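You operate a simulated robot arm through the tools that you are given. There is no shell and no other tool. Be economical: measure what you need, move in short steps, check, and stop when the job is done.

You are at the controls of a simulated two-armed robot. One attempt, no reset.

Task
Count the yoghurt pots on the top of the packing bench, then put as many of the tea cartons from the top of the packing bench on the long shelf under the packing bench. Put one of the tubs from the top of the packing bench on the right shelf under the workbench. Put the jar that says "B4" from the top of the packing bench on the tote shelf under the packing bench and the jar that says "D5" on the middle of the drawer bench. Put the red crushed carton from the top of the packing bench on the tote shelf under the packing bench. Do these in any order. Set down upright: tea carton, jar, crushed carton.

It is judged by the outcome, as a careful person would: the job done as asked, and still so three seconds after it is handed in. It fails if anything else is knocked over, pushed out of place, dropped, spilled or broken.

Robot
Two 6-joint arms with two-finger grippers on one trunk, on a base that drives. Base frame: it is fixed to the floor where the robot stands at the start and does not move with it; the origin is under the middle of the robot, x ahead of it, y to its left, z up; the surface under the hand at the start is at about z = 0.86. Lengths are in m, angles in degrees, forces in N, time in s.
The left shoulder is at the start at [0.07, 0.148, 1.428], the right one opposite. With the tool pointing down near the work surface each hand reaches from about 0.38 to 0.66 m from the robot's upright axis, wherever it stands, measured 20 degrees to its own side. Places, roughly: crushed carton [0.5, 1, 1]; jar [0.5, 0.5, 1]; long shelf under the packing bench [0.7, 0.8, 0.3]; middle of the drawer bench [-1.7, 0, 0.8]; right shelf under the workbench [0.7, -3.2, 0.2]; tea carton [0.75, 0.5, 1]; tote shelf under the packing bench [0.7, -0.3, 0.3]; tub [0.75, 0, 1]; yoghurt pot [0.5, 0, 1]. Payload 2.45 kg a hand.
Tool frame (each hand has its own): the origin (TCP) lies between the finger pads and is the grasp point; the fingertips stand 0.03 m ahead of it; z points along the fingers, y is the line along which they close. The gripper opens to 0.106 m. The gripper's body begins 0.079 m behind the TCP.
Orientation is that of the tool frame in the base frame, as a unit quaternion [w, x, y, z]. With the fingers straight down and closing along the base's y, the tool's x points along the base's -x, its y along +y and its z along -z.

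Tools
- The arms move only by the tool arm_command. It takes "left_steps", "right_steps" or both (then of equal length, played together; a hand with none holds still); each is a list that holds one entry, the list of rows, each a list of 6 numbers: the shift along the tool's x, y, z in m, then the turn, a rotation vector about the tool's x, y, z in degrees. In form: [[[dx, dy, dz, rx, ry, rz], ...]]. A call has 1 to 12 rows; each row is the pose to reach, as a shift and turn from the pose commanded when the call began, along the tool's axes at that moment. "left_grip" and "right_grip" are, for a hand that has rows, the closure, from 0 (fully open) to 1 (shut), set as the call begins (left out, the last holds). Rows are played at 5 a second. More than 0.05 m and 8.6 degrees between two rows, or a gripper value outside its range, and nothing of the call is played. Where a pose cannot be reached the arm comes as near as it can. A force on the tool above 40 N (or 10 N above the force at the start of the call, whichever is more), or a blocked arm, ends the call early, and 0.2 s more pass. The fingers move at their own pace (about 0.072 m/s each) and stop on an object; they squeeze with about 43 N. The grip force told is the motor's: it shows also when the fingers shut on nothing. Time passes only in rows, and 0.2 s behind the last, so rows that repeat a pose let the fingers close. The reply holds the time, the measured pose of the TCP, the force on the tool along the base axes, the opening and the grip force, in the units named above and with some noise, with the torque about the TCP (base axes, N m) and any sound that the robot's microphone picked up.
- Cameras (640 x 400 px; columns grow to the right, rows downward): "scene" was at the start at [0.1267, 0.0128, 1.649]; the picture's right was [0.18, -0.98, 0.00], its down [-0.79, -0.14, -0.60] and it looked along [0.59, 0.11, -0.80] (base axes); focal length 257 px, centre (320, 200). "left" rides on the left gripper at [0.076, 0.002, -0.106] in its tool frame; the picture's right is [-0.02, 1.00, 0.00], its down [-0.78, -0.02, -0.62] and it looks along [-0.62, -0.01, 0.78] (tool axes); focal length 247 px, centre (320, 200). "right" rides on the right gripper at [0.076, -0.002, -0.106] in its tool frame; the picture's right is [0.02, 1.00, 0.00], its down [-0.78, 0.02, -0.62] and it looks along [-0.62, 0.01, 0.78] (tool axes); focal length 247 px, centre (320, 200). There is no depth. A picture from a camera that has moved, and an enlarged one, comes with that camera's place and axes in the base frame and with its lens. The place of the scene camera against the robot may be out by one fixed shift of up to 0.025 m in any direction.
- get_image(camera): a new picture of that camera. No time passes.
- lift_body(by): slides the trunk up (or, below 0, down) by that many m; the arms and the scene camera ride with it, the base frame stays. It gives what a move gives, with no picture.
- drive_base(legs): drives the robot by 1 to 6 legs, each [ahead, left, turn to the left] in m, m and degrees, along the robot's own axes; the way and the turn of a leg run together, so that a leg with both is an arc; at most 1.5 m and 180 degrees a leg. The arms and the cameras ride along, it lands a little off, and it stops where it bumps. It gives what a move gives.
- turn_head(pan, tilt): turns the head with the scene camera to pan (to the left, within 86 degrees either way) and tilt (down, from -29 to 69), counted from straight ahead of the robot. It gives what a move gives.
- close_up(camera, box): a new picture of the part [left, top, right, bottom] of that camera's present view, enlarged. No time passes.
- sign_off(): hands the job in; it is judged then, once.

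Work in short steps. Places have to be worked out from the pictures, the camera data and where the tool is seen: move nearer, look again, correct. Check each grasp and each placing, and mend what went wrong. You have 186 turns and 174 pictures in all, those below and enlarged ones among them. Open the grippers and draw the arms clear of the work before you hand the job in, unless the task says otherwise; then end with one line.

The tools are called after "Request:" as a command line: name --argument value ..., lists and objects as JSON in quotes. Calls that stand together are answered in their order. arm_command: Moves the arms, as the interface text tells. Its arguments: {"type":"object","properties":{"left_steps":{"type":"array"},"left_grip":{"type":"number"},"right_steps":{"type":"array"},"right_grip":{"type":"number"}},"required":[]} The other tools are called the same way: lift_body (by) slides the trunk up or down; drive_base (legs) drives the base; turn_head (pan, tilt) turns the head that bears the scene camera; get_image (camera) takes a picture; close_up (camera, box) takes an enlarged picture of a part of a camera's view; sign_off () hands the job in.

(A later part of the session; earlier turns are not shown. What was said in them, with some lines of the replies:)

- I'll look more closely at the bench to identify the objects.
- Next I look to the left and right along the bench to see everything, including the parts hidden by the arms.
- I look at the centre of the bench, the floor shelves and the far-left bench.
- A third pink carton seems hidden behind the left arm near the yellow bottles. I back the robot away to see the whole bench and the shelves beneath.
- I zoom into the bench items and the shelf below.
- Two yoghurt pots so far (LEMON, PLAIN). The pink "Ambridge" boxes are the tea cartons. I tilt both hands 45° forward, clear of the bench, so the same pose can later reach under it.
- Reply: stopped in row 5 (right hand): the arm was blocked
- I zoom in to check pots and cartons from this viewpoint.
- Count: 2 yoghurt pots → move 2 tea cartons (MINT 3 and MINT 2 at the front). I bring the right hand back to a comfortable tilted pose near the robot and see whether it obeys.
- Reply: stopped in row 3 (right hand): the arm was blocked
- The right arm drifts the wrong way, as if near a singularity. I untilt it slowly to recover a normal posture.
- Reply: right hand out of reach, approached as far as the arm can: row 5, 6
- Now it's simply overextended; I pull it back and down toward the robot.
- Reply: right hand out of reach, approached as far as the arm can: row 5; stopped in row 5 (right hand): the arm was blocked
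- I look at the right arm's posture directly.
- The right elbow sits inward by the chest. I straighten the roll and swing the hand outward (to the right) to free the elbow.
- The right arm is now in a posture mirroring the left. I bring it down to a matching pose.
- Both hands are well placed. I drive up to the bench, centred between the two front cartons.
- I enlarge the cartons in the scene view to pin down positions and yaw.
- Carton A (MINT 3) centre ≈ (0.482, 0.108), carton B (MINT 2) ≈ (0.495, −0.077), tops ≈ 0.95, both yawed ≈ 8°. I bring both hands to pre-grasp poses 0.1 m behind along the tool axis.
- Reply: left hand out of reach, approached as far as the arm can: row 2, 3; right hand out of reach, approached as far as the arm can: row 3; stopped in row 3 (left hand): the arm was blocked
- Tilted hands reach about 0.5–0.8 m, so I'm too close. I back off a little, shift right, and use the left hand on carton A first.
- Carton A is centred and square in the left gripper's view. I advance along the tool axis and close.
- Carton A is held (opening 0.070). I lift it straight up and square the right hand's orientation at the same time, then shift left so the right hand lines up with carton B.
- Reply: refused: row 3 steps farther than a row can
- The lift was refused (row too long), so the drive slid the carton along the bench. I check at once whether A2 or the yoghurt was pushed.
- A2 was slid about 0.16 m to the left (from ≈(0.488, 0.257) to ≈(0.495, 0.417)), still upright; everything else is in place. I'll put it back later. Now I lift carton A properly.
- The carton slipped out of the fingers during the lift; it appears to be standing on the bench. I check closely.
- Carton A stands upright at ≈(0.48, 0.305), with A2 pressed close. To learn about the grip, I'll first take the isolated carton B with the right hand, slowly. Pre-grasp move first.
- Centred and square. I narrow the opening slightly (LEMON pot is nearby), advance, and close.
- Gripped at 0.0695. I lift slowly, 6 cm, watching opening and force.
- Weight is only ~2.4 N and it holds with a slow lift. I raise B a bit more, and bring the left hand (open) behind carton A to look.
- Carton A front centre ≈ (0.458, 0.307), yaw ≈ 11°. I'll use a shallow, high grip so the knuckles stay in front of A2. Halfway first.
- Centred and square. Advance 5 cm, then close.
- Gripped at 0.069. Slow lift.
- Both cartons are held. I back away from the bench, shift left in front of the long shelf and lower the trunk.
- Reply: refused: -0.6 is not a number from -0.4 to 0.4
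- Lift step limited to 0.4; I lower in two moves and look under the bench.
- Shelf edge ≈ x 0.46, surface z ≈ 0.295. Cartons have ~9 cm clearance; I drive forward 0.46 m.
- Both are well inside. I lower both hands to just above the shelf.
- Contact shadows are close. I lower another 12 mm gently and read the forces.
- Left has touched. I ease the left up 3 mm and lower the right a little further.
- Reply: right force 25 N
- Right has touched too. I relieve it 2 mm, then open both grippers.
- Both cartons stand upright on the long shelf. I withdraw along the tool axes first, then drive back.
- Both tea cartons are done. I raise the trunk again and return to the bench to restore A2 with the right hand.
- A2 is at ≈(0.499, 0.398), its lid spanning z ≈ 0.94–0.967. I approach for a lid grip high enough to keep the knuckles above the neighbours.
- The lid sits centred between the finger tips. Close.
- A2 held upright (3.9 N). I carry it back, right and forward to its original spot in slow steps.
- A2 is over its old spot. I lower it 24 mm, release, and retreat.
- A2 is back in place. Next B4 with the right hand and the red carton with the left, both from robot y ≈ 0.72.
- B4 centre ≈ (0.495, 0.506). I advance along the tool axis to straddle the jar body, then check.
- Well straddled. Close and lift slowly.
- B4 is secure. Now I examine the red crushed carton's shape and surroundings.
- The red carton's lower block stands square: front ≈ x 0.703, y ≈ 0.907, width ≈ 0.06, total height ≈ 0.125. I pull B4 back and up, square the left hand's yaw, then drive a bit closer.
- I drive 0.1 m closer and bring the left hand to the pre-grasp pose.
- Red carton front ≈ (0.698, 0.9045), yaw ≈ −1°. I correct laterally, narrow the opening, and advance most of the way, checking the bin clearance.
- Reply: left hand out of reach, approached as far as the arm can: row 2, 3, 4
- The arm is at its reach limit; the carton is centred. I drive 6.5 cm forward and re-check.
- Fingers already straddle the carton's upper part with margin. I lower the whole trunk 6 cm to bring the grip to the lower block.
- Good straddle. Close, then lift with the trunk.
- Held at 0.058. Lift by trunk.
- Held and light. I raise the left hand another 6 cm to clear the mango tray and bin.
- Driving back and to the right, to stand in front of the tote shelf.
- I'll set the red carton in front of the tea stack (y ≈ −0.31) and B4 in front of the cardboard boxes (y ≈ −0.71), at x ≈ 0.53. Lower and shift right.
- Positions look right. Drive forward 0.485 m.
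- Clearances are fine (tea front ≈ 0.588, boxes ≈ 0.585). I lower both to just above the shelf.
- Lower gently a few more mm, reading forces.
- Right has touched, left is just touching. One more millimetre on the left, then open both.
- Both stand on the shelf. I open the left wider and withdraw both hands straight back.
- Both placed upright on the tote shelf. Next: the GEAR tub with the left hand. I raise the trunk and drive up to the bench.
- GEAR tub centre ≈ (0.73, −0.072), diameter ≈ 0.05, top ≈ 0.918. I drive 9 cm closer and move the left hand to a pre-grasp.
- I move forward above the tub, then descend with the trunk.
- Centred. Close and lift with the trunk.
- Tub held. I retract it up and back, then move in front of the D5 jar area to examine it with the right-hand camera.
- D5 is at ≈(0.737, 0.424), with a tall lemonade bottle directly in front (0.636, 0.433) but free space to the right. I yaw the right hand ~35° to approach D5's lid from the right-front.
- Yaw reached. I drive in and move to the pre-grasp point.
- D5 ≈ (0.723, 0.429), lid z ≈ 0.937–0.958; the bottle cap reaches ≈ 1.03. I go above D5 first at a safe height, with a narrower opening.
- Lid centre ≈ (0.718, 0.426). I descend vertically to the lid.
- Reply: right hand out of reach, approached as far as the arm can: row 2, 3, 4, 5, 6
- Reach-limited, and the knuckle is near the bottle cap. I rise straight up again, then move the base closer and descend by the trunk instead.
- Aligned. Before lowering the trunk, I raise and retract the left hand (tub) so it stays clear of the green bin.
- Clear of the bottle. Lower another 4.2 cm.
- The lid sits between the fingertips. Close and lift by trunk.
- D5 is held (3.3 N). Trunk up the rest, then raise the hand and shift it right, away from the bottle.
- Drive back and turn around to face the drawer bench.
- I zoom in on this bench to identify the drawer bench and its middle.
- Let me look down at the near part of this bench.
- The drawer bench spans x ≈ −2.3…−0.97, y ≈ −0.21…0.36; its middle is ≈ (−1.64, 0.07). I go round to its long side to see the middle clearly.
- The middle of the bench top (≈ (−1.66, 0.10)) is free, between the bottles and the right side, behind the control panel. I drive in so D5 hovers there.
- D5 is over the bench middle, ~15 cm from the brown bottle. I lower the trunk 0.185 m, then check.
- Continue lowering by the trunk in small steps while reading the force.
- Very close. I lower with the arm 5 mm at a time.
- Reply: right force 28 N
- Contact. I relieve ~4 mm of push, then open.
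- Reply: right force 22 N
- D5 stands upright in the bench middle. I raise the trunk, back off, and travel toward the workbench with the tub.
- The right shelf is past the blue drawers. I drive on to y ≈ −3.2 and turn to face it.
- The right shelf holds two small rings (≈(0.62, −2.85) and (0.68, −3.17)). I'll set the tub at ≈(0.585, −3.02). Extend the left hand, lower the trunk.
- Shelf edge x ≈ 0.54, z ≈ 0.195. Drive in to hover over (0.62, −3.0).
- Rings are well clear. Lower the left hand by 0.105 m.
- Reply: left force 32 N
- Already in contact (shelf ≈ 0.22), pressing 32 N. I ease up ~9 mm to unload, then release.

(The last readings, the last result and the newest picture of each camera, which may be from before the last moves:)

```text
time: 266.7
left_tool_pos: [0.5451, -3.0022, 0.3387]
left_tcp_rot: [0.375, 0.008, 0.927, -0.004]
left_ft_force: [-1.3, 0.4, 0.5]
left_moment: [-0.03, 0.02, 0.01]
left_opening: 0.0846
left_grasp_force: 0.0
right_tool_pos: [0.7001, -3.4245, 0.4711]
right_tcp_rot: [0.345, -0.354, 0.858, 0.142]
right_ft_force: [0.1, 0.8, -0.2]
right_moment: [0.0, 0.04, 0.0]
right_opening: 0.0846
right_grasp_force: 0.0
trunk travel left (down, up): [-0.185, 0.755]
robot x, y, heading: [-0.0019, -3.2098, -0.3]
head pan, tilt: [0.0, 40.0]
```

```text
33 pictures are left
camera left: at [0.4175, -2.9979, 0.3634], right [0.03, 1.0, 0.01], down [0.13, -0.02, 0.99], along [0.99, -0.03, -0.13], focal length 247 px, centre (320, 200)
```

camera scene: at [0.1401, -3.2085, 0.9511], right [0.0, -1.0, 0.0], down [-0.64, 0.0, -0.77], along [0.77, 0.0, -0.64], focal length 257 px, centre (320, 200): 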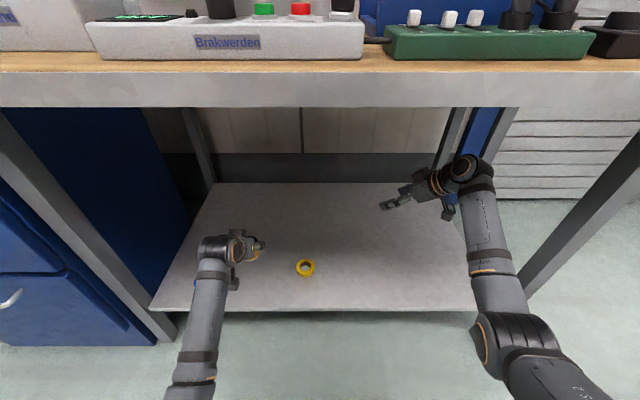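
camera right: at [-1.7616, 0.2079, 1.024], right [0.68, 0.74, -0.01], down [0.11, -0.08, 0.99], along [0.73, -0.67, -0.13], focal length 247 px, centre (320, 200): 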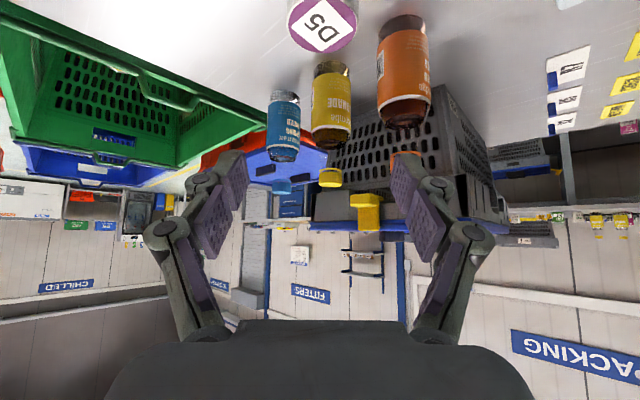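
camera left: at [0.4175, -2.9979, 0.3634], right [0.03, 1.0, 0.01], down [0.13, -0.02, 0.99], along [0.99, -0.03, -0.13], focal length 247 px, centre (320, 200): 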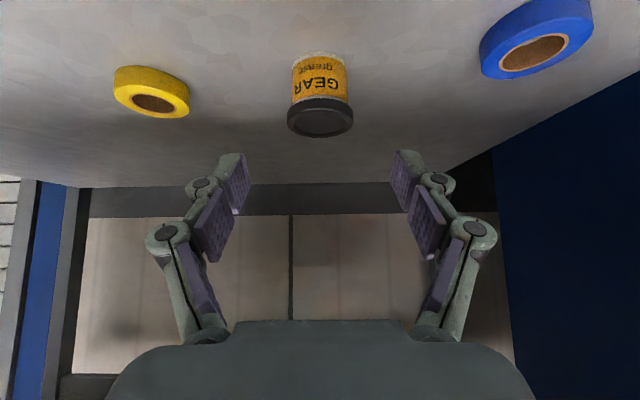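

The tub stands on the right shelf, rings untouched. I back away clear of everything and take a last look.

Request:
drive_base --legs '[[-0.5, 0, 0]]'

Request:
get_image --camera "scene"

```text
time: 269.6
left_tool_pos: [0.0425, -3.0038, 0.339]
left_tcp_rot: [0.373, 0.011, 0.928, -0.005]
left_ft_force: [0.9, -0.3, 0.4]
left_moment: [-0.03, 0.04, -0.03]
left_opening: 0.0848
left_grasp_force: 0.1
right_tool_pos: [0.1945, -3.4264, 0.4707]
right_tcp_rot: [0.346, -0.351, 0.858, 0.141]
right_ft_force: [0.5, -0.8, 0.7]
right_moment: [-0.03, 0.03, 0.0]
right_opening: 0.0849
right_grasp_force: 0.0
trunk travel left (down, up): [-0.185, 0.755]
robot x, y, heading: [-0.5012, -3.2078, -0.3]
head pan, tilt: [0.0, 40.0]
```

```text
32 pictures are left
camera scene: at [-0.3651, -3.2075, 0.9512], right [-0.01, -1.0, 0.0], down [-0.64, 0.0, -0.77], along [0.77, -0.01, -0.64], focal length 257 px, centre (320, 200)
```

scene: 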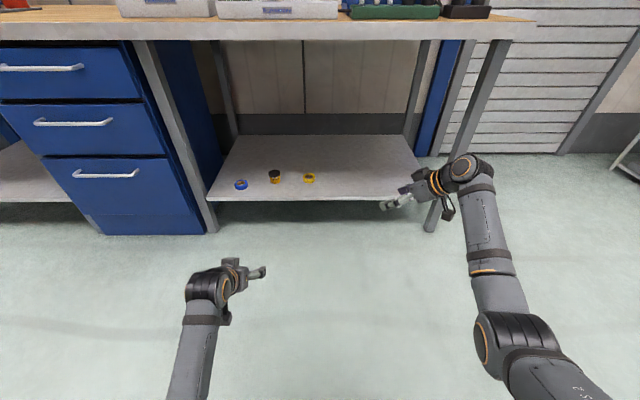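

All the tasks look complete, the grippers are open and both arms are clear, so I hand it in.

Request:
sign_off

```text
The job is handed in.
```

I counted 2 yoghurt pots and finished every move, but along the way I knocked jar A2 about 16 cm along the packing bench and put it back within about 1–2 cm of its old place (my camera estimate). Two tea cartons are upright on the long shelf, the GEAR tub is on the right shelf under the workbench, B4 and the red carton are upright on the tote shelf, and D5 is upright in the middle of the drawer bench.
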